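You operate a simulated robot arm through the tools that you are given. There is no shell and no other tool. Be economical: measure what you need, move in short steps, check, and stop when the job is done.

You run a simulated robot arm. Do the job below in one go: nothing can be reset, and whatever is moved stays where it is left.

Task
Set the brake to bite in the green band, test it, and switch the white lamp on.
Fine: try the brake lever, turn the adjuster, then try the lever again; let the lever back.

It is judged by the outcome, as a careful person would: the job done as asked, and still so three seconds after it is handed in. It fails if anything else is knocked over, pushed out of place, dropped, spilled or broken.

Robot
A 7-joint arm with a two-finger parallel gripper, fixed in place. Base frame: the origin is at the foot of the arm, x ahead of it, y to its left, z up. Lengths are in m, angles in rad, forces in N, time in s.
With the tool pointing down near the work surface it reaches from about 0.46 to 0.92 m from the base axis. Its first joint turns from -2.007 to 2.007 rad. Payload 3.91 kg.
The TCP is the grasp point between the finger pads, 0.03 m short of the fingertips. In the tool frame z runs along the fingers and y along their closing line. Largest opening 0.11 m; finger width 0.02, thickness 0.01; the body of the gripper, 0.048 by 0.112 m, starts 0.055 m behind the TCP.
Orientation is that of the tool frame in the base frame, as [roll, pitch, yaw] about the fixed x, y, z axes, in that order (R = Rz(yaw) Ry(pitch) Rx(roll)). With the fingers straight down and closing along the base's y, the tool's x points along the base's -x, its y along +y and its z along -z.

Tools
- The arm moves only by the tool send_rows. Its argument "series" is text: rows parted by semicolons, each of 7 numbers parted by spaces: the shift along the tool's x, y, z in units of 150 mm (1.0 is 150 mm), then the turn, a rotation vector about the tool's x, y, z in units of 90 degrees (1.0 is 90 degrees), then the finger opening in m, from 0 to 0.11. In form: dx dy dz ax ay az fingers; .... A call has 1 to 12 rows; each row is the pose to reach, as a shift and turn from the pose commanded when the call began, along the tool's axes at that moment. A call with a number of a shift or a turn outside -1 to 1 is refused whole. A row lasts 0.2 s, in which the tool goes at most 0.05 m and 0.15 rad; a call with a longer step from one row to the next is refused whole, and so is a gripper value outside its range. A pose out of reach is approached as far as the arm can. The call stops where the force on the tool passes 40 N (or 10 N more than at its start, if that is more) or the arm is blocked; 0.2 s more then pass. Each finger travels about 0.153 m/s and halts on what it meets, pressing with about 29 N; the grip force reading is that of the motor and also rises with nothing between the fingers. The clock runs only during rows and for 0.2 s after the last one: add rows that repeat a pose to give the fingers time. The reply holds the time, the measured pose of the TCP, the force on the tool along the base axes, the opening and the grip force, in the units named above and with some noise.
- Cameras (640 x 400 px; columns grow to the right, rows downward): "scene" is fixed at [0.0437, -0.5, 1.7546]; the picture's right is [0.71, -0.70, 0.00], its down [-0.29, -0.29, -0.91] and it looks along [0.64, 0.65, -0.41] (base axes); focal length 351 px, centre (320, 200). "wrist" rides on the gripper at [-0.036, 0, -0.057] in the tool frame; the picture's right is [0.00, -1.00, 0.00], its down [0.97, 0.00, -0.24] and it looks along [0.24, 0.00, 0.97] (tool axes); focal length 218 px, centre (320, 200). There is no depth. A picture from a camera that has moved, and an enlarged one, comes with that camera's place and axes in the base frame and with its lens. The place of the scene camera against the robot may be out by one fixed shift of up to 0.012 m in any direction.
- camera(camera): a new picture of that camera. No time passes.
- lift_body(by): slides the trunk up (or, below 0, down) by that many m; the arm rides with it, the base frame stays. It gives what a move gives, with no picture.
- enlarge(camera, box): a new picture of the part [left, top, right, bottom] of that camera's present view, enlarged. No time passes.
- hand_in(): hands the job in; it is judged then, once.

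Go step by step. Nothing tells you positions but the pictures and the camera data: compare them with the known pose of the tool, close in by small moves and look again before you grip or let go. The budget is 120 turns and 64 pictures, counting those below and the enlarged ones. Unless the task says otherwise, let go and move clear before handing in, and close with one line.

The tools are called after ">>>" as name(argument=value, ...) on one line, values as JSON. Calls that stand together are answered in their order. send_rows: Moves the arm, as the interface text tells. Its arguments: {"type":"object","properties":{"series":{"type":"string"}},"required":["series"]} The other tools are called the same way: lift_body (by) slides the trunk up or down; camera (camera) takes a picture; enlarge (camera, box) takes an enlarged picture of a part of a camera's view; hand_in () hands the job in.

At the start:

```text
time: 0.0
tool_pos: [0.5231, 0.0093, 1.51]
tcp_rot: [-3.141, 0.0, 3.141]
wrist_force: [-0.7, 0.0, 0.5]
grip_width: 0.1099
finger_force: 0.1
trunk travel left (down, up): [-0.9, 0.09]
```

scene: 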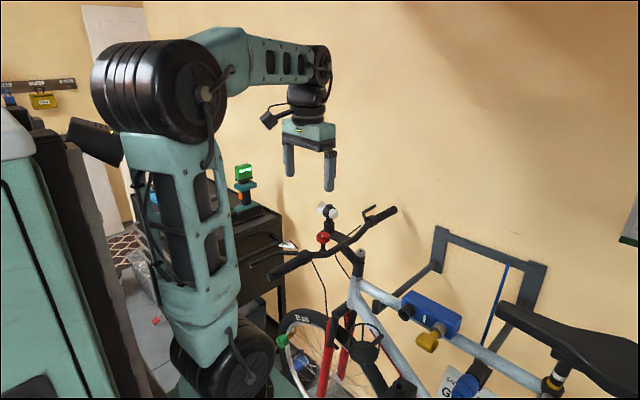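
wrist: 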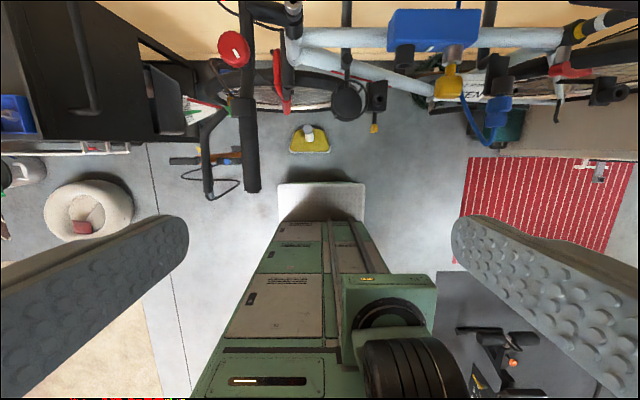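

I see a bike in a stand with a handlebar, a red bell or knob, a white lamp and a brake lever. I'll enlarge the handlebar area for detail.

>>> enlarge(camera="scene", box=[230, 180, 430, 305])

>>> enlarge(camera="scene", box=[260, 280, 480, 400])

>>> enlarge(camera="wrist", box=[150, 0, 400, 200])

```text
3.20 times, centred on (330, 242) of scene
camera zoom: at [0.0437, -0.5, 1.7546], right [0.71, -0.7, 0.0], down [-0.29, -0.29, -0.91], along [0.64, 0.65, -0.41], focal length 1123 px, centre (288, 64)
```

zoom: 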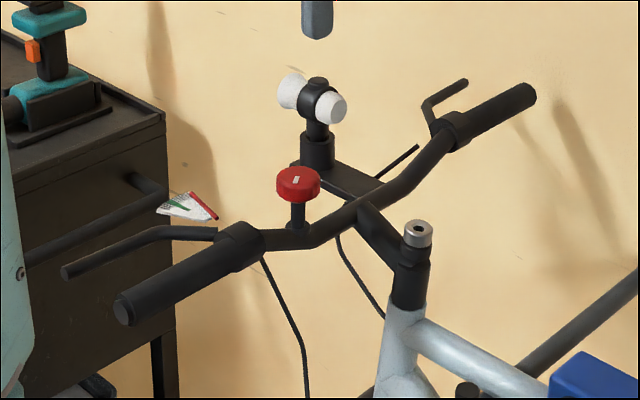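

```text
2.91 times, centred on (370, 340) of scene
camera zoom: at [0.0437, -0.5, 1.7546], right [0.71, -0.7, 0.0], down [-0.29, -0.29, -0.91], along [0.64, 0.65, -0.41], focal length 1021 px, centre (174, -207)
```

zoom: 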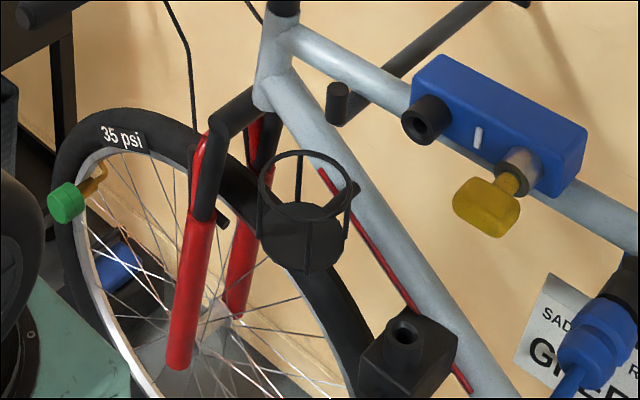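

```text
2.00 times, centred on (275, 100) of wrist
camera zoom: at [0.5586, 0.0096, 1.5649], right [0.0, -1.0, 0.0], down [-0.97, 0.0, 0.24], along [-0.24, 0.0, -0.97], focal length 436 px, centre (410, 400)
```

zoom: 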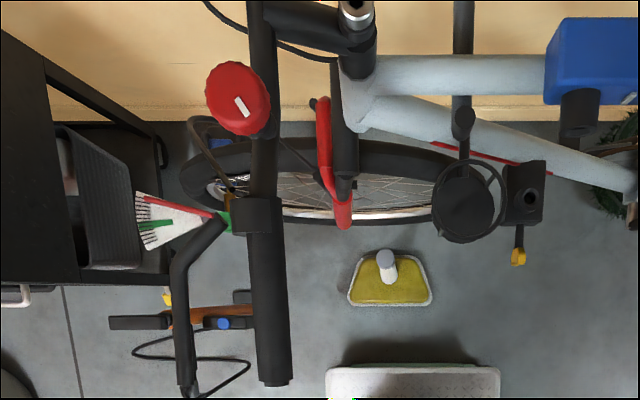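

The red knob is at about (0.69, 0.13, 1.22) from the two views, with a fan-shaped gauge by the near lever. I'll move above it for a closer look at the gauge, knob and lamp.

>>> send_rows(series="-0.1 0.2 0 0 0 0 0.11;-0.2 0.4 0 0 0 0 0.11;-0.3 0.6 0 0 0 0 0.11;-0.4 0.8 0 0 0 0 0.11;-0.4 0.8 0 0 0 0 0.11")

>>> camera(camera="wrist")

```text
time: 1.2
tool_pos: [0.5813, 0.132, 1.51]
tcp_rot: [3.141, 0.0, 3.142]
wrist_force: [-1.0, 0.8, 0.0]
grip_width: 0.1101
finger_force: 0.1
trunk travel left (down, up): [-0.9, 0.09]
```

```text
58 pictures are left
camera wrist: at [0.6186, 0.1301, 1.5646], right [0.0, -1.0, 0.0], down [-0.97, 0.0, 0.24], along [-0.24, 0.0, -0.97], focal length 218 px, centre (320, 200)
```

wrist: 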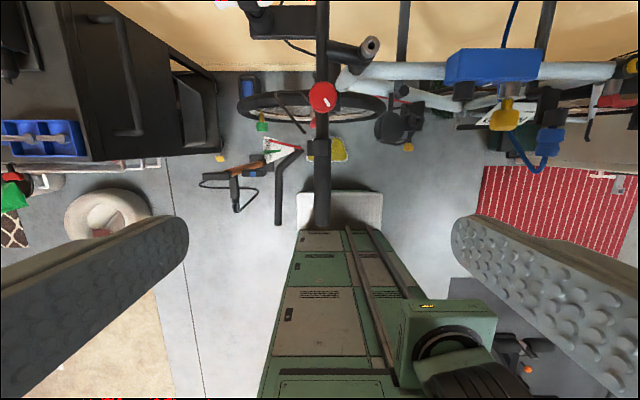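

The gauge, lever and knob are directly below, and the lamp is at the top edge. I'll zoom in here, then move further out.

>>> enlarge(camera="wrist", box=[230, 70, 390, 170])

>>> send_rows(series="-0.25 0 0 0 0 0 0.11;-0.5 0 0 0 0 0 0.11;-0.7 0 0 0 0 0 0.11;-0.9 0 0 0 0 0 0.11;-0.9 0 0 0 0 0 0.11")

>>> camera(camera="wrist")

```text
4.00 times, centred on (310, 120) of wrist
camera zoom: at [0.6186, 0.1301, 1.5646], right [0.0, -1.0, 0.0], down [-0.97, 0.0, 0.24], along [-0.24, 0.0, -0.97], focal length 873 px, centre (360, 520)
```

zoom: 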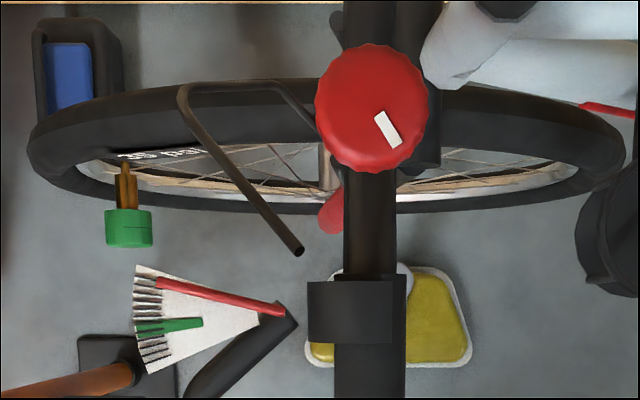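

```text
time: 2.4
tool_pos: [0.7185, 0.1304, 1.5096]
tcp_rot: [3.14, -0.001, -3.141]
wrist_force: [0.3, -0.3, 0.5]
grip_width: 0.1099
finger_force: 0.0
trunk travel left (down, up): [-0.9, 0.09]
```

```text
56 pictures are left
camera wrist: at [0.7541, 0.1298, 1.5653], right [0.0, -1.0, 0.0], down [-0.97, 0.0, 0.24], along [-0.24, 0.0, -0.97], focal length 218 px, centre (320, 200)
```

wrist: 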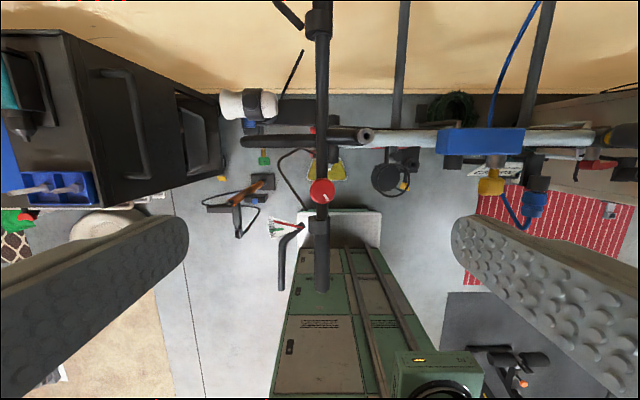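

The lamp is now visible left of the bar. I'll zoom on it and on the knob.

>>> enlarge(camera="wrist", box=[200, 60, 340, 150])

>>> enlarge(camera="wrist", box=[250, 160, 370, 300])

>>> enlarge(camera="scene", box=[290, 190, 370, 250])

```text
4.44 times, centred on (270, 105) of wrist
camera zoom: at [0.7541, 0.1298, 1.5653], right [0.0, -1.0, 0.0], down [-0.97, 0.0, 0.24], along [-0.24, 0.0, -0.97], focal length 970 px, centre (542, 622)
```

zoom: 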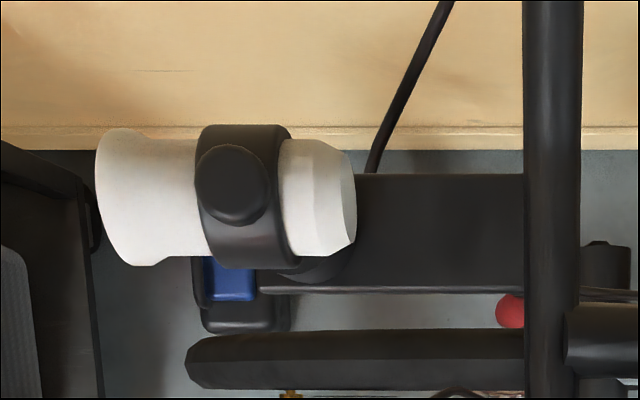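

```text
2.86 times, centred on (310, 230) of wrist
camera zoom: at [0.7541, 0.1298, 1.5653], right [0.0, -1.0, 0.0], down [-0.97, 0.0, 0.24], along [-0.24, 0.0, -0.97], focal length 624 px, centre (349, 114)
```

zoom: 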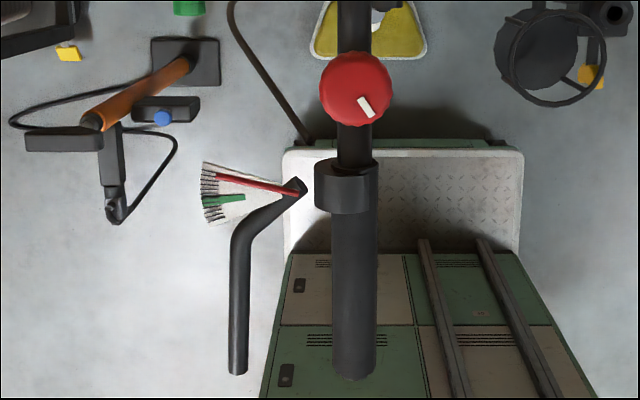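

```text
6.67 times, centred on (330, 220) of scene
camera zoom: at [0.0437, -0.5, 1.7546], right [0.71, -0.7, 0.0], down [-0.29, -0.29, -0.91], along [0.64, 0.65, -0.41], focal length 2339 px, centre (253, 67)
```

zoom: 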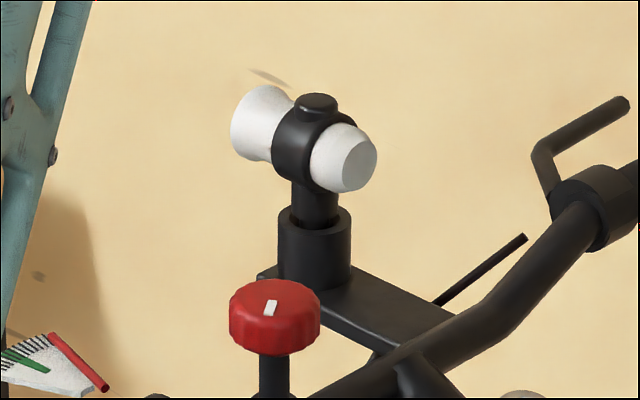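

The red dial on the stalk looks like the adjuster. The near lever carries the red needle over a fan with a green band, and its straight part runs x 0.48–0.58 at y≈0.205, z≈1.193. I'll close the fingers and go to the outer (+y) side of the lever for a first test pull.

>>> send_rows(series="0.2 0.2 0 0 0 0 0.05;0.45 0.4 0 0 0 0 0;0.7 0.6 0 0 0 0 0;0.9 0.8 0.1 0 0 0 0;1 0.85 0.35 0 0 0 0;1 0.85 0.6 0 0 0 0;1 0.85 0.6 0 0 0 0")

>>> send_rows(series="0.2 0.02 0.1 0 0 0 0;0.4 0.03 0.2 0 0 0 0;0.4 0.03 0.4 0 0 0 0;0.4 0.03 0.6 0 0 0 0;0.4 0.03 0.8 0 0 0 0;0.4 0.03 0.8 0 0 0 0")

>>> camera(camera="wrist")

>>> camera(camera="scene")

```text
time: 4.0
tool_pos: [0.5678, 0.2565, 1.4196]
tcp_rot: [3.141, 0.0, 3.141]
wrist_force: [0.8, 0.3, 0.4]
grip_width: 0.0001
finger_force: 29.2
trunk travel left (down, up): [-0.9, 0.09]
```

```text
time: 5.4
tool_pos: [0.5074, 0.2614, 1.3002]
tcp_rot: [-3.141, 0.001, -3.141]
wrist_force: [0.8, -0.1, -0.1]
grip_width: 0.0001
finger_force: 29.4
trunk travel left (down, up): [-0.9, 0.09]
```

```text
52 pictures are left
camera wrist: at [0.5442, 0.2615, 1.3541], right [0.0, -1.0, 0.0], down [-0.97, 0.0, 0.24], along [-0.24, 0.0, -0.97], focal length 218 px, centre (320, 200)
```

wrist: 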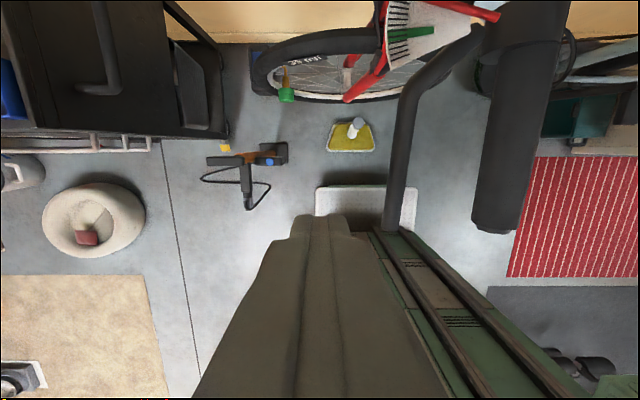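

```text
51 pictures are left
```

scene: 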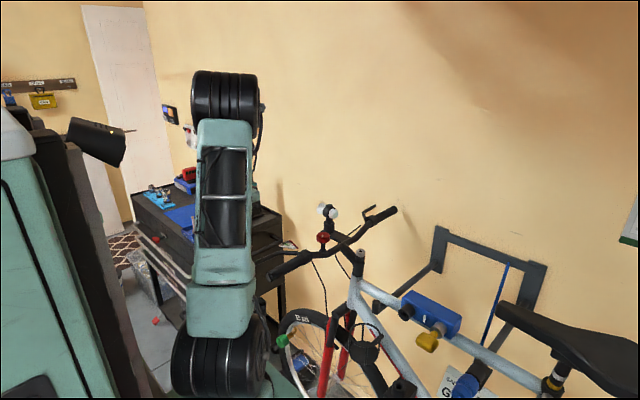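

The gauge is visible from the scene camera past the arm. I'll descend beside the lever and push it in gently.

>>> send_rows(series="0 0 0.15 0 0 0 0;0 0 0.3 0 0 0 0;0 0 0.45 0 0 0 0;0 0 0.63 0 0 0 0;0 -0.12 0.63 0 0 0 0;0 -0.24 0.63 0 0 0 0;0 -0.24 0.63 0 0 0 0")

>>> send_rows(series="0 -0.04 0 0 0 0 0;0 -0.08 0 0 0 0 0;0 -0.08 0 0 0 0 0")

>>> enlarge(camera="scene", box=[250, 220, 330, 280])

```text
time: 7.0
tool_pos: [0.5084, 0.2263, 1.2054]
tcp_rot: [-3.141, 0.0, 3.141]
wrist_force: [0.1, -0.1, 0.4]
grip_width: 0.0
finger_force: 29.3
trunk travel left (down, up): [-0.9, 0.09]
```

```text
time: 7.8
tool_pos: [0.5076, 0.2135, 1.2046]
tcp_rot: [3.14, 0.0, -3.141]
wrist_force: [-0.2, 1.2, 0.9]
grip_width: 0.0001
finger_force: 28.6
trunk travel left (down, up): [-0.9, 0.09]
```

```text
6.67 times, centred on (290, 250) of scene
camera zoom: at [0.0437, -0.5, 1.7546], right [0.71, -0.7, 0.0], down [-0.29, -0.29, -0.91], along [0.64, 0.65, -0.41], focal length 2339 px, centre (520, -133)
```

zoom: 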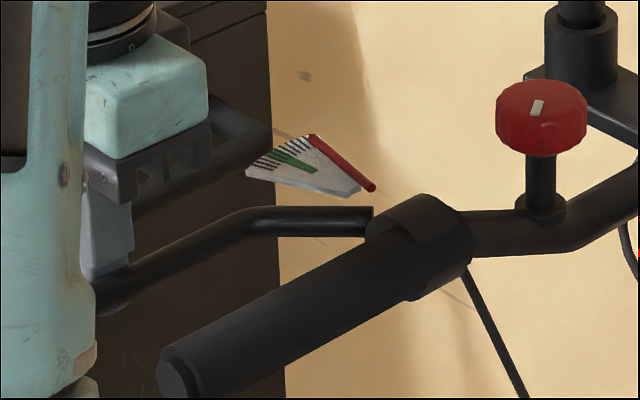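

The gauge shows clearly: the needle is at its rest edge and the finger is about touching the lever. I'll push further.

>>> send_rows(series="0 -0.03 0 0 0 0 0;0 -0.06 0 0 0 0 0;0 -0.09 0 0 0 0 0;0 -0.12 0 0 0 0 0;0 -0.12 0 0 0 0 0")

>>> enlarge(camera="scene", box=[250, 220, 330, 280])

```text
time: 9.0
tool_pos: [0.5068, 0.1955, 1.2058]
tcp_rot: [-3.14, -0.001, -3.141]
wrist_force: [-1.2, 1.8, 0.2]
grip_width: 0.0
finger_force: 29.0
trunk travel left (down, up): [-0.9, 0.09]
```

```text
6.67 times, centred on (290, 250) of scene
camera zoom: at [0.0437, -0.5, 1.7546], right [0.71, -0.7, 0.0], down [-0.29, -0.29, -0.91], along [0.64, 0.65, -0.41], focal length 2339 px, centre (520, -133)
```

zoom: 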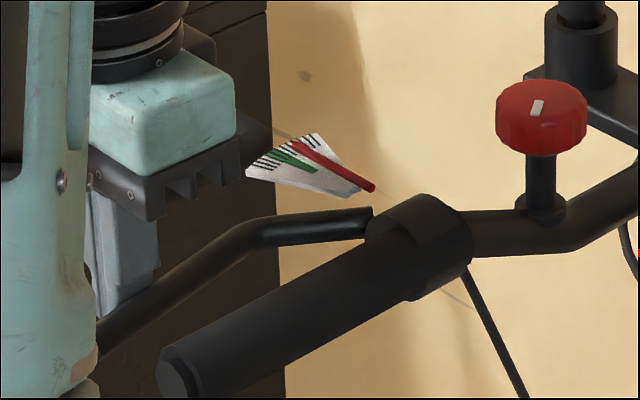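

The needle follows the lever, and the force is still only the return spring. I'll keep pushing until it bites.

>>> send_rows(series="0 -0.02 0 0 0 0 0;0 -0.04 0 0 0 0 0;0 -0.06 0 0 0 0 0;0 -0.08 0 0 0 0 0;0 -0.08 0 0 0 0 0")

>>> enlarge(camera="scene", box=[250, 220, 330, 280])

```text
time: 10.2
tool_pos: [0.507, 0.1834, 1.2056]
tcp_rot: [-3.141, 0.001, -3.141]
wrist_force: [-2.3, 0.8, -0.8]
grip_width: 0.0
finger_force: 28.7
trunk travel left (down, up): [-0.9, 0.09]
```

```text
6.67 times, centred on (290, 250) of scene
camera zoom: at [0.0437, -0.5, 1.7546], right [0.71, -0.7, 0.0], down [-0.29, -0.29, -0.91], along [0.64, 0.65, -0.41], focal length 2339 px, centre (520, -133)
```

zoom: 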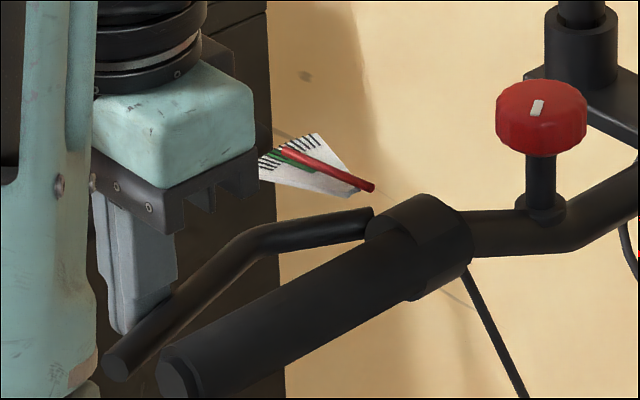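

The needle is nearing the green with no bite yet, so I'll continue in small steps.

>>> send_rows(series="0 -0.02 0 0 0 0 0;0 -0.04 0 0 0 0 0;0 -0.06 0 0 0 0 0;0 -0.06 0 0 0 0 0")

>>> enlarge(camera="scene", box=[270, 230, 310, 260])

```text
time: 11.2
tool_pos: [0.5073, 0.1752, 1.2064]
tcp_rot: [3.141, -0.001, 3.142]
wrist_force: [-1.3, 2.0, -0.4]
grip_width: 0.0
finger_force: 28.8
trunk travel left (down, up): [-0.9, 0.09]
```

```text
13.33 times, centred on (290, 245) of scene
camera zoom: at [0.0437, -0.5, 1.7546], right [0.71, -0.7, 0.0], down [-0.29, -0.29, -0.91], along [0.64, 0.65, -0.41], focal length 4679 px, centre (720, -400)
```

zoom: 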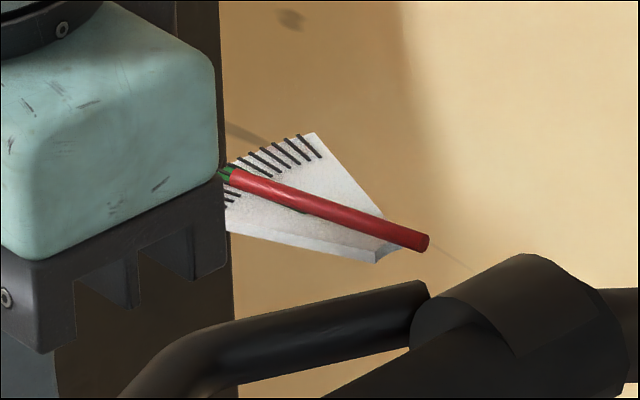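

The needle is over the green but there's no bite yet. I'll push on until the force jumps.

>>> send_rows(series="0 -0.015 0 0 0 0 0;0 -0.03 0 0 0 0 0;0 -0.045 0 0 0 0 0;0 -0.06 0 0 0 0 0;0 -0.06 0 0 0 0 0")

>>> enlarge(camera="scene", box=[250, 220, 330, 280])

```text
time: 12.4
tool_pos: [0.5071, 0.1683, 1.2066]
tcp_rot: [3.14, 0.002, -3.141]
wrist_force: [-2.1, 16.5, -0.7]
grip_width: 0.0
finger_force: 28.7
trunk travel left (down, up): [-0.9, 0.09]
```

```text
6.67 times, centred on (290, 250) of scene
camera zoom: at [0.0437, -0.5, 1.7546], right [0.71, -0.7, 0.0], down [-0.29, -0.29, -0.91], along [0.64, 0.65, -0.41], focal length 2339 px, centre (520, -133)
```

zoom: 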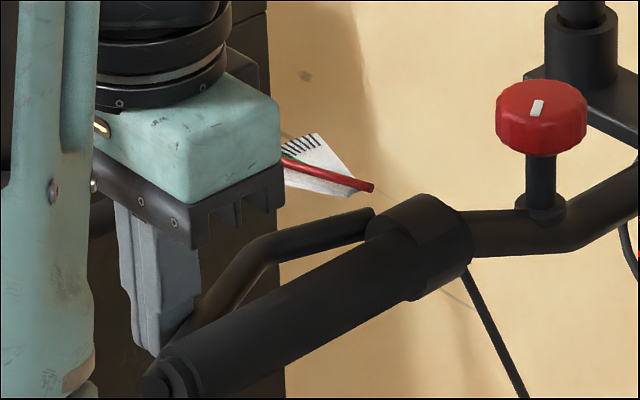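

The force jumped to 16 N, so the brake bites here, with the needle seemingly past the green. I'll zoom in for a reading.

>>> enlarge(camera="scene", box=[276, 230, 308, 254])

>>> camera(camera="wrist")

```text
16.00 times, centred on (292, 242) of scene
camera zoom: at [0.0437, -0.5, 1.7546], right [0.71, -0.7, 0.0], down [-0.29, -0.29, -0.91], along [0.64, 0.65, -0.41], focal length 5614 px, centre (768, -472)
```

zoom: 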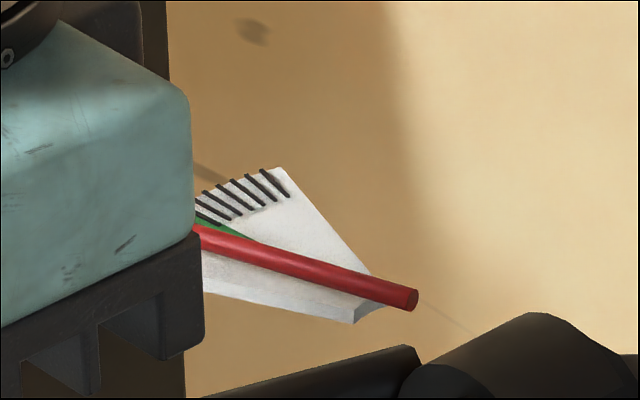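

```text
44 pictures are left
camera wrist: at [0.5436, 0.1676, 1.261], right [0.0, -1.0, 0.0], down [-0.97, 0.0, 0.24], along [-0.24, 0.0, -0.97], focal length 218 px, centre (320, 200)
```

wrist: 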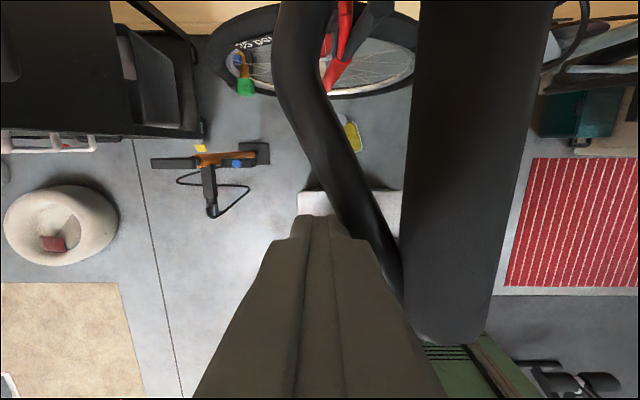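

The lever bottoms near the grip with the needle past the green, so the adjuster must tighten it. I'll let the lever back, rise, and go above the red dial.

>>> send_rows(series="0 0.1 0 0 0 0 0;0 0.2 0 0 0 0 0;0 0.35 0 0 0 0 0;0 0.5 0 0 0 0 0;0 0.5 -0.3 0 0 0 0;0 0.5 -0.6 0 0 0 0;0 0.5 -0.9 0 0 0 0.02;0 0.5 -0.9 0 0 0 0.04")

>>> send_rows(series="-0.2 -0.15 0 0 0 0 0.07;-0.4 -0.3 0 0 0 0 0.07;-0.6 -0.45 0 0 0 0 0.07;-0.8 -0.6 0 0 0 0 0.07;-0.9 -0.77 0 0 0 0 0.07;-0.9 -0.77 0 0 0 0 0.07")

>>> camera(camera="wrist")

>>> enlarge(camera="scene", box=[250, 200, 370, 280])

```text
time: 14.2
tool_pos: [0.5074, 0.241, 1.3406]
tcp_rot: [-3.141, 0.0, -3.141]
wrist_force: [0.0, 0.2, -0.1]
grip_width: 0.0399
finger_force: 0.0
trunk travel left (down, up): [-0.9, 0.09]
```

```text
time: 15.6
tool_pos: [0.6438, 0.1244, 1.3418]
tcp_rot: [-3.141, -0.001, -3.14]
wrist_force: [0.8, 0.4, -1.0]
grip_width: 0.07
finger_force: 0.0
trunk travel left (down, up): [-0.9, 0.09]
```

```text
43 pictures are left
camera wrist: at [0.679, 0.1246, 1.396], right [0.0, -1.0, 0.0], down [-0.97, 0.0, 0.24], along [-0.24, 0.0, -0.97], focal length 218 px, centre (320, 200)
```

wrist: 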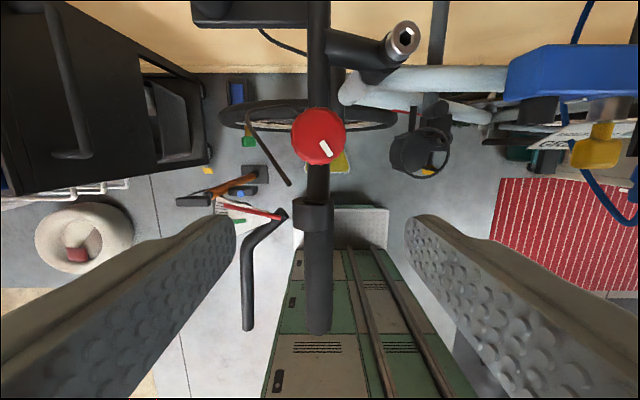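

```text
5.00 times, centred on (310, 240) of scene
camera zoom: at [0.0437, -0.5, 1.7546], right [0.71, -0.7, 0.0], down [-0.29, -0.29, -0.91], along [0.64, 0.65, -0.41], focal length 1754 px, centre (370, 0)
```

zoom: 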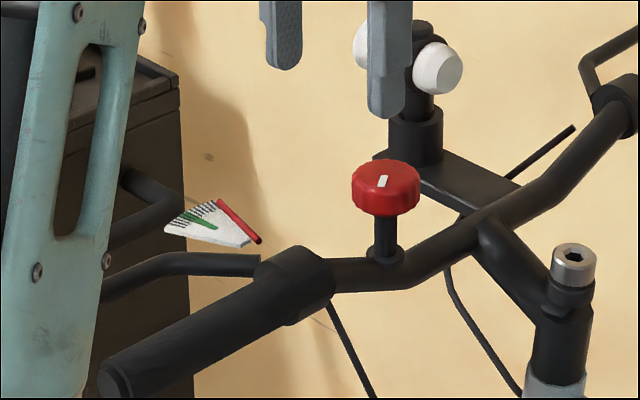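

The dial is at (0.686, 0.1255), top z≈1.231, diameter 41 mm. I'll centre over it and descend so the tips only cover the cap, then look.

>>> send_rows(series="-0.14 0.004 0.1 0 0 0 0.07;-0.28 0.007 0.2 0 0 0 0.07;-0.28 0.007 0.36 0 0 0 0.07;-0.28 0.007 0.52 0 0 0 0.07;-0.28 0.007 0.68 0 0 0 0.07;-0.28 0.007 0.68 0 0 0 0.07")

>>> enlarge(camera="scene", box=[250, 200, 370, 280])

>>> camera(camera="wrist")

```text
time: 17.0
tool_pos: [0.6845, 0.1271, 1.2375]
tcp_rot: [-3.141, 0.0, 3.139]
wrist_force: [-1.2, -0.4, -0.6]
grip_width: 0.0703
finger_force: 0.1
trunk travel left (down, up): [-0.9, 0.09]
```

```text
5.00 times, centred on (310, 240) of scene
camera zoom: at [0.0437, -0.5, 1.7546], right [0.71, -0.7, 0.0], down [-0.29, -0.29, -0.91], along [0.64, 0.65, -0.41], focal length 1754 px, centre (370, 0)
```

zoom: 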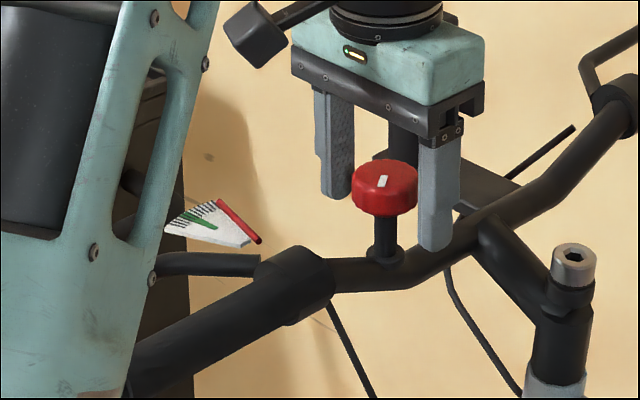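

```text
40 pictures are left
camera wrist: at [0.7211, 0.1261, 1.2928], right [0.0, -1.0, 0.0], down [-0.97, 0.0, 0.24], along [-0.24, 0.0, -0.97], focal length 218 px, centre (320, 200)
```

wrist: 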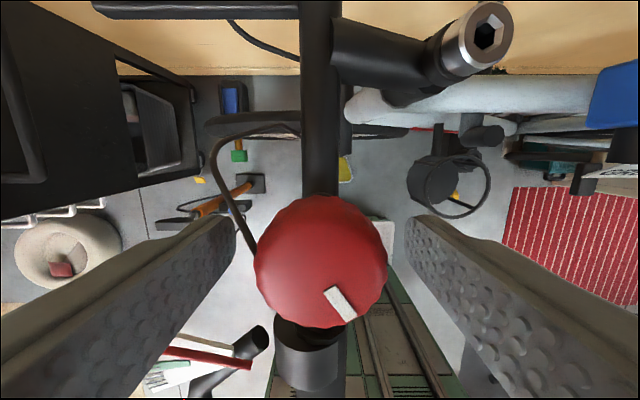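

The dial is centred between the fingers with the tips clear of the bar. I'll grip it and turn about 54° counter-clockwise (from above) as a first try.

>>> send_rows(series="-0.012 -0.008 0 0 0 0 0.05;-0.012 -0.008 0 0 0 0 0.038;-0.012 -0.008 0 0 0 0 0.036;-0.012 -0.008 0 0 0 0 0.036")

>>> send_rows(series="0 0 0 0 0 -0.08 0.036;0 0 0 0 0 -0.16 0.036;0 0 0 0 0 -0.24 0.036;0 0 0 0 0 -0.32 0.036;0 0 0 0 0 -0.4 0.036;0 0 0 0 0 -0.5 0.036;0 0 0 0 0 -0.6 0.036;0 0 0 0 0 -0.6 0.036")

>>> camera(camera="wrist")

>>> enlarge(camera="scene", box=[250, 200, 370, 280])

```text
time: 18.0
tool_pos: [0.6864, 0.1259, 1.2383]
tcp_rot: [-3.141, 0.0, 3.142]
wrist_force: [-0.9, 5.5, -2.3]
grip_width: 0.0398
finger_force: 44.4
trunk travel left (down, up): [-0.9, 0.09]
```

```text
refused: row 6 steps farther than a row can; nothing moved
```

```text
39 pictures are left
camera wrist: at [0.7226, 0.1258, 1.2931], right [0.0, -1.0, 0.0], down [-0.97, 0.0, 0.24], along [-0.24, 0.0, -0.97], focal length 218 px, centre (320, 200)
```

wrist: 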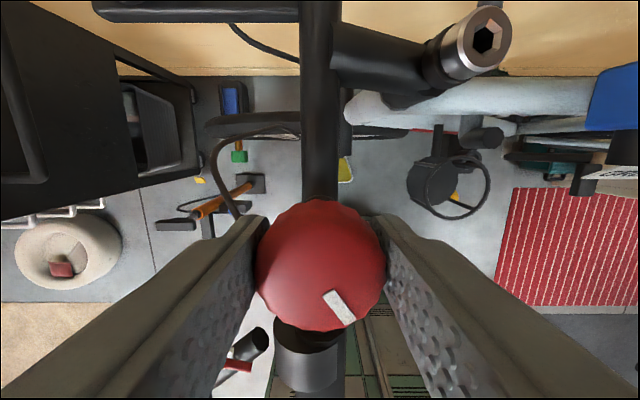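

```text
5.00 times, centred on (310, 240) of scene
camera zoom: at [0.0437, -0.5, 1.7546], right [0.71, -0.7, 0.0], down [-0.29, -0.29, -0.91], along [0.64, 0.65, -0.41], focal length 1754 px, centre (370, 0)
```

zoom: 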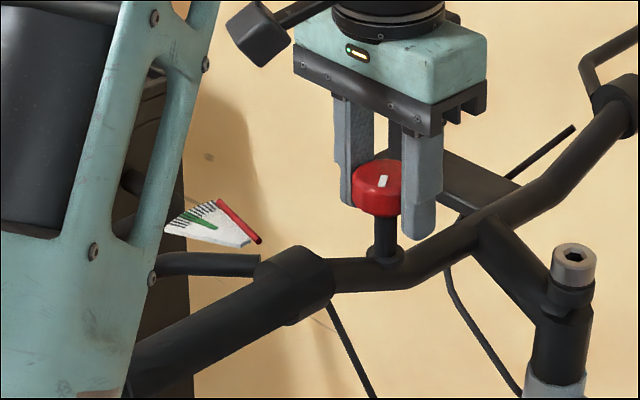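

The grip is on, but the turn was refused for step size. I'll repeat it with smaller steps.

>>> send_rows(series="0 0 0 0 0 -0.08 0.036;0 0 0 0 0 -0.16 0.036;0 0 0 0 0 -0.24 0.036;0 0 0 0 0 -0.32 0.036;0 0 0 0 0 -0.4 0.036;0 0 0 0 0 -0.48 0.036;0 0 0 0 0 -0.56 0.036;0 0 0 0 0 -0.6 0.036;0 0 0 0 0 -0.6 0.036")

>>> camera(camera="wrist")

>>> enlarge(camera="scene", box=[250, 200, 370, 280])

```text
time: 20.0
tool_pos: [0.6859, 0.1272, 1.2386]
tcp_rot: [-3.141, 0.0, -2.196]
wrist_force: [-3.0, 18.5, -8.5]
grip_width: 0.0398
finger_force: 44.5
trunk travel left (down, up): [-0.9, 0.09]
```

```text
37 pictures are left
camera wrist: at [0.707, 0.1558, 1.2931], right [0.81, -0.59, 0.0], down [-0.57, -0.79, 0.24], along [-0.14, -0.19, -0.97], focal length 218 px, centre (320, 200)
```

wrist: 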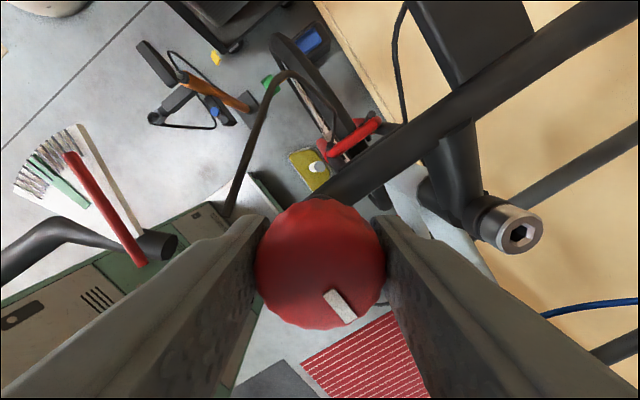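

```text
5.00 times, centred on (310, 240) of scene
camera zoom: at [0.0437, -0.5, 1.7546], right [0.71, -0.7, 0.0], down [-0.29, -0.29, -0.91], along [0.64, 0.65, -0.41], focal length 1754 px, centre (370, 0)
```

zoom: 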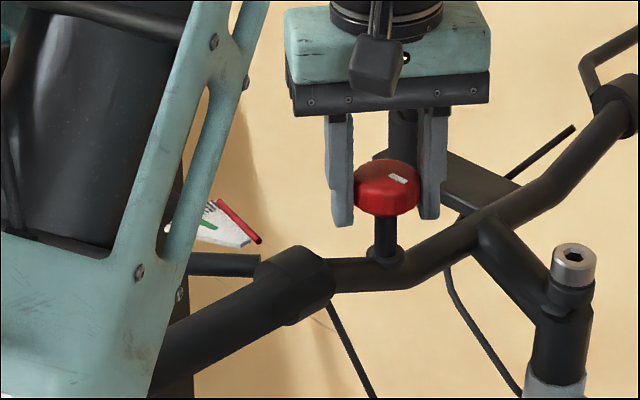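

The dial turned with the gripper. I'll release, rise, turn the wrist back and test the lever again.

>>> send_rows(series="0 0 0 0 0 0 0.06;0 0 0 0 0 0 0.07;0 0 -0.3 0 0 0.08 0.07;0 0 -0.6 0 0 0.16 0.07;0 0 -0.7 0 0 0.24 0.07;0 0 -0.7 0 0 0.32 0.05;0 0 -0.7 0 0 0.4 0.03;0 0 -0.7 0 0 0.48 0;0 0 -0.7 0 0 0.56 0;0 0 -0.7 0 0 0.6 0;0 0 -0.7 0 0 0.6 0")

>>> send_rows(series="0.2 0.2 0 0 0 0 0;0.4 0.4 0 0 0 0 0;0.65 0.6 0 0 0 0 0;0.9 0.73 0 0 0 0 0;1 0.73 0.2 0 0 0 0;1 0.73 0.2 0 0 0 0")

>>> enlarge(camera="scene", box=[250, 200, 370, 280])

```text
time: 22.4
tool_pos: [0.6868, 0.1258, 1.3449]
tcp_rot: [-3.141, -0.002, 3.141]
wrist_force: [0.9, 1.0, 0.6]
grip_width: 0.0
finger_force: 28.8
trunk travel left (down, up): [-0.9, 0.09]
```

```text
time: 23.8
tool_pos: [0.5357, 0.2358, 1.3128]
tcp_rot: [3.141, 0.0, 3.14]
wrist_force: [0.3, 0.1, 0.4]
grip_width: 0.0
finger_force: 28.8
trunk travel left (down, up): [-0.9, 0.09]
```

```text
5.00 times, centred on (310, 240) of scene
camera zoom: at [0.0437, -0.5, 1.7546], right [0.71, -0.7, 0.0], down [-0.29, -0.29, -0.91], along [0.64, 0.65, -0.41], focal length 1754 px, centre (370, 0)
```

zoom: 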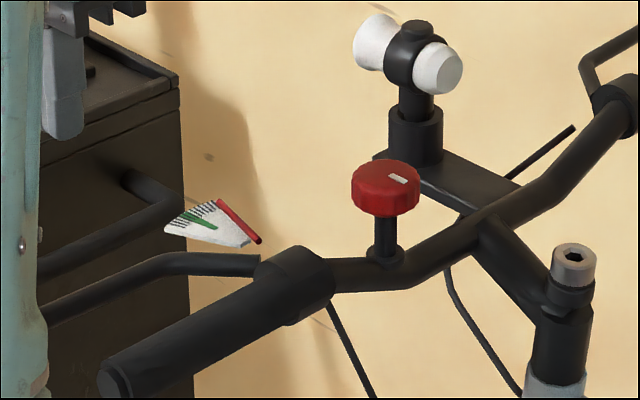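

I'll descend beside the lever again and push in.

>>> send_rows(series="0.1 0 0.2 0 0 0 0;0.19 0 0.4 0 0 0 0;0.19 0 0.6 0 0 0 0;0.19 0 0.715 0 0 0 0;0.19 -0.1 0.715 0 0 0 0;0.19 -0.17 0.715 0 0 0 0;0.19 -0.22 0.715 0 0 0 0;0.19 -0.27 0.715 0 0 0 0;0.19 -0.3 0.715 0 0 0 0;0.19 -0.3 0.715 0 0 0 0")

>>> send_rows(series="0 -0.02 0 0 0 0 0;0 -0.04 0 0 0 0 0;0 -0.06 0 0 0 0 0;0 -0.06 0 0 0 0 0")

```text
time: 26.0
tool_pos: [0.507, 0.1893, 1.207]
tcp_rot: [-3.142, 0.0, 3.141]
wrist_force: [-1.4, 1.4, 0.7]
grip_width: 0.0
finger_force: 29.2
trunk travel left (down, up): [-0.9, 0.09]
```

```text
time: 27.0
tool_pos: [0.5075, 0.181, 1.2067]
tcp_rot: [3.14, 0.0, 3.141]
wrist_force: [-2.8, 1.2, -0.4]
grip_width: 0.0
finger_force: 28.9
trunk travel left (down, up): [-0.9, 0.09]
```

There's no bite yet at y=0.181. I'll push on in fine steps and watch the force.

>>> send_rows(series="0 -0.015 0 0 0 0 0;0 -0.03 0 0 0 0 0;0 -0.03 0 0 0 0 0")

>>> send_rows(series="0 -0.01 0 0 0 0 0;0 -0.02 0 0 0 0 0;0 -0.02 0 0 0 0 0")

>>> send_rows(series="0 -0.01 0 0 0 0 0;0 -0.02 0 0 0 0 0;0 -0.02 0 0 0 0 0")

>>> enlarge(camera="scene", box=[276, 230, 308, 254])

```text
time: 27.8
tool_pos: [0.5079, 0.1771, 1.2061]
tcp_rot: [3.141, 0.001, -3.14]
wrist_force: [-2.9, 0.2, 1.0]
grip_width: 0.0002
finger_force: 29.3
trunk travel left (down, up): [-0.9, 0.09]
```

```text
time: 28.6
tool_pos: [0.5072, 0.1737, 1.207]
tcp_rot: [-3.141, 0.0, 3.14]
wrist_force: [0.1, 0.4, 0.6]
grip_width: 0.0
finger_force: 28.7
trunk travel left (down, up): [-0.9, 0.09]
```

```text
time: 29.4
tool_pos: [0.5076, 0.1701, 1.2061]
tcp_rot: [3.141, -0.001, 3.142]
wrist_force: [-1.0, 0.8, 0.8]
grip_width: 0.0
finger_force: 29.2
trunk travel left (down, up): [-0.9, 0.09]
```

```text
16.00 times, centred on (292, 242) of scene
camera zoom: at [0.0437, -0.5, 1.7546], right [0.71, -0.7, 0.0], down [-0.29, -0.29, -0.91], along [0.64, 0.65, -0.41], focal length 5614 px, centre (768, -472)
```

zoom: 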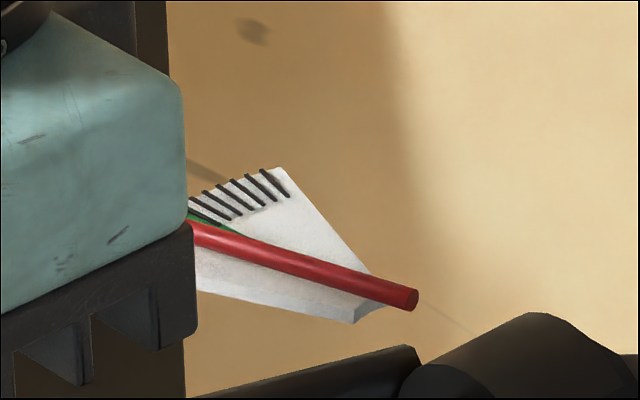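

Still only spring force. I'll push a little more, to where the force rose last time.

>>> send_rows(series="0 -0.01 0 0 0 0 0;0 -0.02 0 0 0 0 0;0 -0.02 0 0 0 0 0")

>>> camera(camera="wrist")

>>> send_rows(series="0 -0.01 0 0 0 0 0;0 -0.02 0 0 0 0 0;0 -0.02 0 0 0 0 0")

```text
time: 30.2
tool_pos: [0.5069, 0.1677, 1.2067]
tcp_rot: [3.141, 0.001, -3.14]
wrist_force: [0.4, 1.0, -0.1]
grip_width: 0.0
finger_force: 28.8
trunk travel left (down, up): [-0.9, 0.09]
```

```text
33 pictures are left
camera wrist: at [0.544, 0.1672, 1.2611], right [0.0, -1.0, 0.0], down [-0.97, 0.0, 0.24], along [-0.24, 0.0, -0.97], focal length 218 px, centre (320, 200)
```

wrist: 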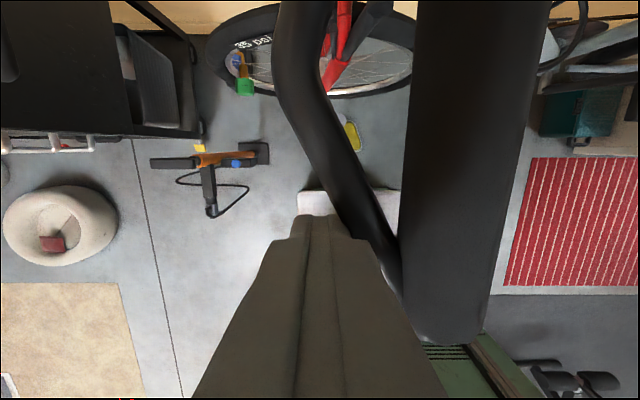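

```text
time: 31.0
tool_pos: [0.5084, 0.1649, 1.2064]
tcp_rot: [-3.142, 0.0, -3.141]
wrist_force: [-0.6, 1.8, -0.6]
grip_width: 0.0003
finger_force: 28.2
trunk travel left (down, up): [-0.9, 0.09]
```

It now goes past the earlier bite point without biting, so counter-clockwise loosened it. I'll push slightly more to see where it bites now.

>>> send_rows(series="0 -0.01 0 0 0 0 0;0 -0.02 0 0 0 0 0;0 -0.03 0 0 0 0 0;0 -0.03 0 0 0 0 0")

>>> send_rows(series="0 -0.01 0 0 0 0 0;0 -0.02 0 0 0 0 0;0 -0.03 0 0 0 0 0;0 -0.03 0 0 0 0 0")

>>> enlarge(camera="scene", box=[250, 220, 330, 280])

```text
time: 32.0
tool_pos: [0.5071, 0.1599, 1.2069]
tcp_rot: [3.139, 0.0, -3.141]
wrist_force: [-2.8, 11.8, 2.0]
grip_width: 0.0
finger_force: 29.4
trunk travel left (down, up): [-0.9, 0.09]
```

```text
time: 33.0
tool_pos: [0.5065, 0.1603, 1.2074]
tcp_rot: [3.139, 0.002, -3.138]
wrist_force: [-6.5, 38.3, -2.2]
grip_width: 0.0002
finger_force: 28.7
trunk travel left (down, up): [-0.9, 0.09]
```

```text
6.67 times, centred on (290, 250) of scene
camera zoom: at [0.0437, -0.5, 1.7546], right [0.71, -0.7, 0.0], down [-0.29, -0.29, -0.91], along [0.64, 0.65, -0.41], focal length 2339 px, centre (520, -133)
```

zoom: 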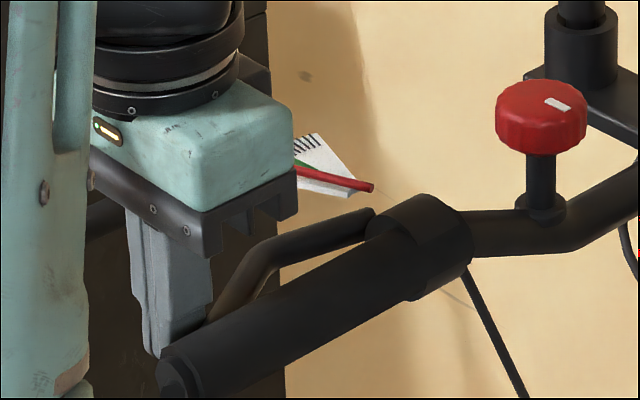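

The hard stop is now at y=0.160, against about 0.168 before. That means ~4.6° of lever later for 54° counter-clockwise, so I need clockwise. I'll let the lever back and look at the gauge from straight above to measure the band.

>>> send_rows(series="0 0.1 0 0 0 0 0;0 0.2 0 0 0 0 0;0 0.35 0 0 0 0 0;0 0.5 0 0 0 0 0;-0.05 0.5 -0.3 0 0 0 0;-0.2 0.4 -0.5 0 0 0 0;-0.4 0.35 -0.6 0 0 0 0.02;-0.5 0.3 -0.75 0 0 0 0.04;-0.6 0.25 -0.9 0 0 0 0.07;-0.6 0.25 -0.9 0 0 0 0.08")

>>> camera(camera="wrist")

```text
time: 35.2
tool_pos: [0.5979, 0.1927, 1.3409]
tcp_rot: [3.141, -0.002, 3.141]
wrist_force: [0.2, -0.4, -0.8]
grip_width: 0.0801
finger_force: 0.0
trunk travel left (down, up): [-0.9, 0.09]
```

```text
31 pictures are left
camera wrist: at [0.6341, 0.1917, 1.3961], right [0.0, -1.0, 0.0], down [-0.97, 0.0, 0.24], along [-0.24, 0.0, -0.97], focal length 218 px, centre (320, 200)
```

wrist: 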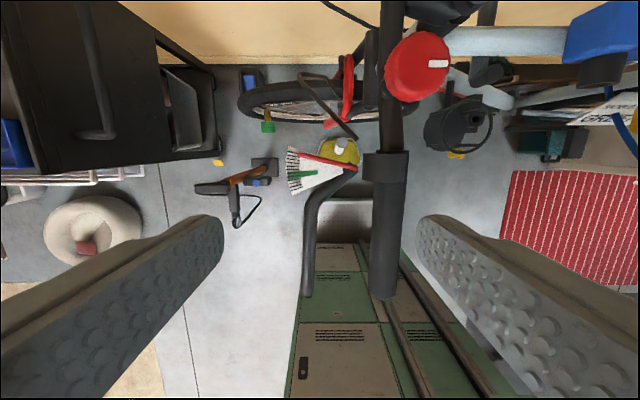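

>>> enlarge(camera="wrist", box=[275, 135, 371, 195])

```text
6.67 times, centred on (323, 165) of wrist
camera zoom: at [0.6341, 0.1917, 1.3961], right [0.0, -1.0, 0.0], down [-0.97, 0.0, 0.24], along [-0.24, 0.0, -0.97], focal length 1455 px, centre (300, 433)
```

zoom: 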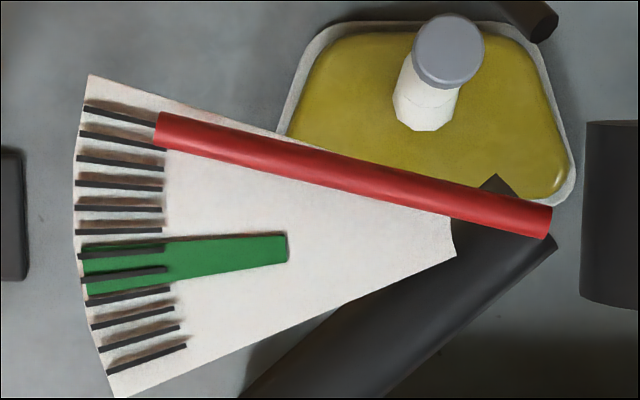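

The green band sits about 19° (±2.9°) past the needle's rest, which corresponds to a bite at tool y≈0.186. So I need about 170° clockwise: go above the dial, pre-rotate the wrist back and grip.

>>> send_rows(series="-0.2 -0.15 0 0 0 0 0.07;-0.4 -0.3 0 0 0 0 0.07;-0.587 -0.448 0 0 0 -0.07 0.07;-0.587 -0.448 0 0 0 -0.15 0.07;-0.587 -0.448 0 0 0 -0.24 0.07;-0.587 -0.448 0 0 0 -0.33 0.07;-0.587 -0.448 0 0 0 -0.42 0.07;-0.587 -0.448 0 0 0 -0.51 0.07;-0.587 -0.448 0 0 0 -0.6 0.07;-0.587 -0.448 0 0 0 -0.69 0.07;-0.587 -0.448 0 0 0 -0.78 0.07;-0.587 -0.448 0 0 0 -0.85 0.07")

>>> send_rows(series="0 0 0.15 0 0 0 0.07;0 0 0.3 0 0 0 0.07;0 0 0.5 0 0 0 0.07;0 0 0.685 0 0 0 0.07;0 0 0.685 0 0 0 0.07")

>>> camera(camera="wrist")

```text
time: 37.8
tool_pos: [0.686, 0.1249, 1.3411]
tcp_rot: [-3.141, -0.001, -1.807]
wrist_force: [-0.1, -0.6, -0.7]
grip_width: 0.0697
finger_force: 0.1
trunk travel left (down, up): [-0.9, 0.09]
```

```text
time: 39.0
tool_pos: [0.6865, 0.1249, 1.2384]
tcp_rot: [-3.141, 0.001, -1.805]
wrist_force: [-0.5, -0.2, -0.4]
grip_width: 0.07
finger_force: 0.0
trunk travel left (down, up): [-0.9, 0.09]
```

```text
29 pictures are left
camera wrist: at [0.6944, 0.1601, 1.2929], right [0.97, -0.23, 0.0], down [-0.23, -0.94, 0.24], along [-0.06, -0.23, -0.97], focal length 218 px, centre (320, 200)
```

wrist: 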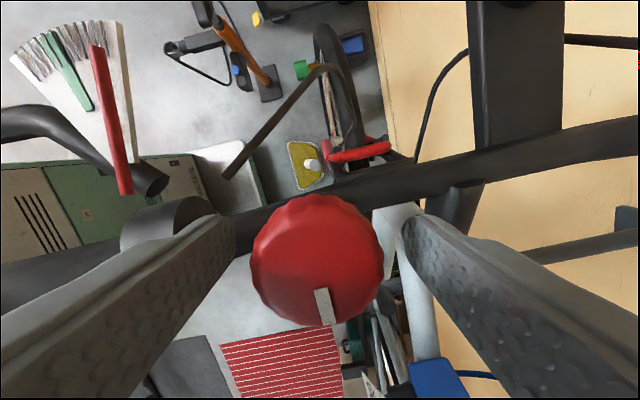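

Aligned around the dial with tips above the bar. Grip, then turn 81° clockwise.

>>> send_rows(series="0 0 0 0 0 0 0.05;0 0 0 0 0 0 0.036;0 0 0 0 0 0 0.036;0 0 0 0 0 0 0.036")

>>> send_rows(series="0 0 0 0 0 0.09 0.036;0 0 0 0 0 0.18 0.036;0 0 0 0 0 0.27 0.036;0 0 0 0 0 0.36 0.036;0 0 0 0 0 0.45 0.036;0 0 0 0 0 0.54 0.036;0 0 0 0 0 0.63 0.036;0 0 0 0 0 0.72 0.036;0 0 0 0 0 0.81 0.036;0 0 0 0 0 0.9 0.036;0 0 0 0 0 0.9 0.036")

>>> camera(camera="wrist")

```text
time: 40.0
tool_pos: [0.6861, 0.1249, 1.2392]
tcp_rot: [3.14, 0.002, -1.806]
wrist_force: [-5.5, 1.5, -5.1]
grip_width: 0.0417
finger_force: 45.6
trunk travel left (down, up): [-0.9, 0.09]
```

```text
time: 42.4
tool_pos: [0.6853, 0.1259, 1.2393]
tcp_rot: [-3.142, -0.002, 3.061]
wrist_force: [-17.4, 2.6, -10.4]
grip_width: 0.0417
finger_force: 44.9
trunk travel left (down, up): [-0.9, 0.09]
```

```text
28 pictures are left
camera wrist: at [0.7207, 0.123, 1.2931], right [-0.08, -1.0, 0.0], down [-0.97, 0.08, 0.24], along [-0.24, 0.02, -0.97], focal length 218 px, centre (320, 200)
```

wrist: 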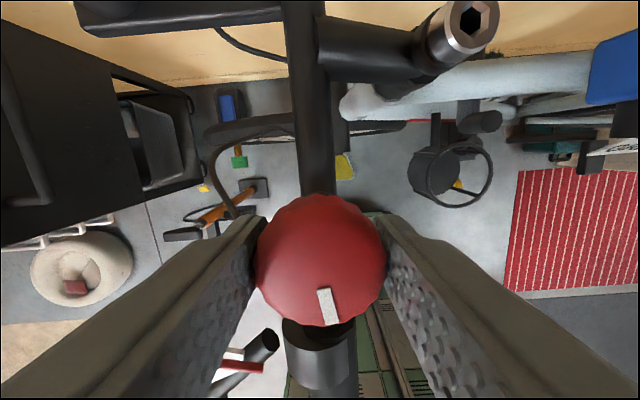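

It turned cleanly. Continuing another 80° clockwise, keeping the grip.

>>> send_rows(series="0 0 0 0 0 0.09 0.036;0 0 0 0 0 0.18 0.036;0 0 0 0 0 0.27 0.036;0 0 0 0 0 0.36 0.036;0 0 0 0 0 0.45 0.036;0 0 0 0 0 0.54 0.036;0 0 0 0 0 0.63 0.036;0 0 0 0 0 0.72 0.036;0 0 0 0 0 0.81 0.036;0 0 0 0 0 0.9 0.036;0 0 0 0 0 0.9 0.036")

>>> camera(camera="wrist")

```text
time: 44.8
tool_pos: [0.6853, 0.1268, 1.2385]
tcp_rot: [-3.141, -0.001, 1.648]
wrist_force: [-18.5, 8.8, -19.6]
grip_width: 0.0417
finger_force: 44.9
trunk travel left (down, up): [-0.9, 0.09]
```

```text
27 pictures are left
camera wrist: at [0.6881, 0.0905, 1.2932], right [-1.0, -0.08, 0.0], down [-0.07, 0.97, 0.24], along [-0.02, 0.24, -0.97], focal length 218 px, centre (320, 200)
```

wrist: 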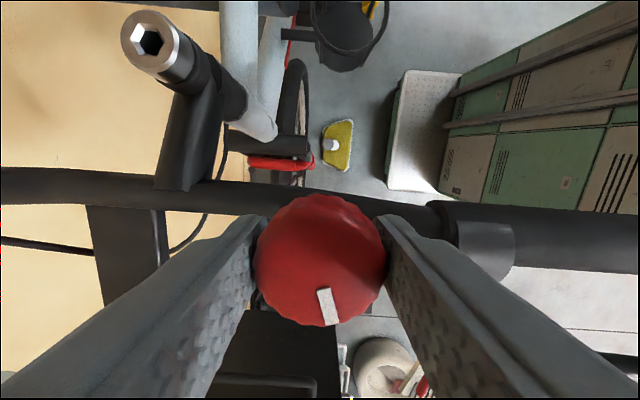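

That's 162° clockwise in total. I'll release, rise, return the wrist and test the lever.

>>> send_rows(series="0 0 0 0 0 0 0.06;0 0 0 0 0 0 0.07;0 0 -0.3 0 0 -0.09 0.07;0 0 -0.6 0 0 -0.18 0.07;0 0 -0.7 0 0 -0.27 0.07;0 0 -0.7 0 0 -0.36 0.05;0 0 -0.7 0 0 -0.45 0.03;0 0 -0.7 0 0 -0.54 0;0 0 -0.7 0 0 -0.63 0;0 0 -0.7 0 0 -0.72 0;0 0 -0.7 0 0 -0.81 0;0 0 -0.7 0 0 -0.9 0")

>>> send_rows(series="0 0 0 0 0 -0.05 0;0 0 0 0 0 -0.05 0")

>>> send_rows(series="0.2 0.2 0 0 0 0 0;0.4 0.4 0 0 0 0 0;0.65 0.6 0 0 0 0 0;0.9 0.73 0 0 0 0 0;1 0.73 0.2 0 0 0 0;1 0.73 0.2 0 0 0 0")

```text
time: 47.4
tool_pos: [0.6858, 0.1248, 1.3433]
tcp_rot: [3.141, 0.001, 3.066]
wrist_force: [-0.2, 0.2, 0.5]
grip_width: 0.0
finger_force: 29.0
trunk travel left (down, up): [-0.9, 0.09]
```

```text
time: 48.0
tool_pos: [0.6856, 0.1246, 1.3432]
tcp_rot: [3.142, 0.0, -3.14]
wrist_force: [0.1, -0.2, 1.4]
grip_width: 0.0
finger_force: 29.7
trunk travel left (down, up): [-0.9, 0.09]
```

```text
time: 49.4
tool_pos: [0.536, 0.235, 1.3141]
tcp_rot: [-3.141, 0.001, 3.14]
wrist_force: [0.3, 0.0, 0.3]
grip_width: 0.0
finger_force: 29.3
trunk travel left (down, up): [-0.9, 0.09]
```

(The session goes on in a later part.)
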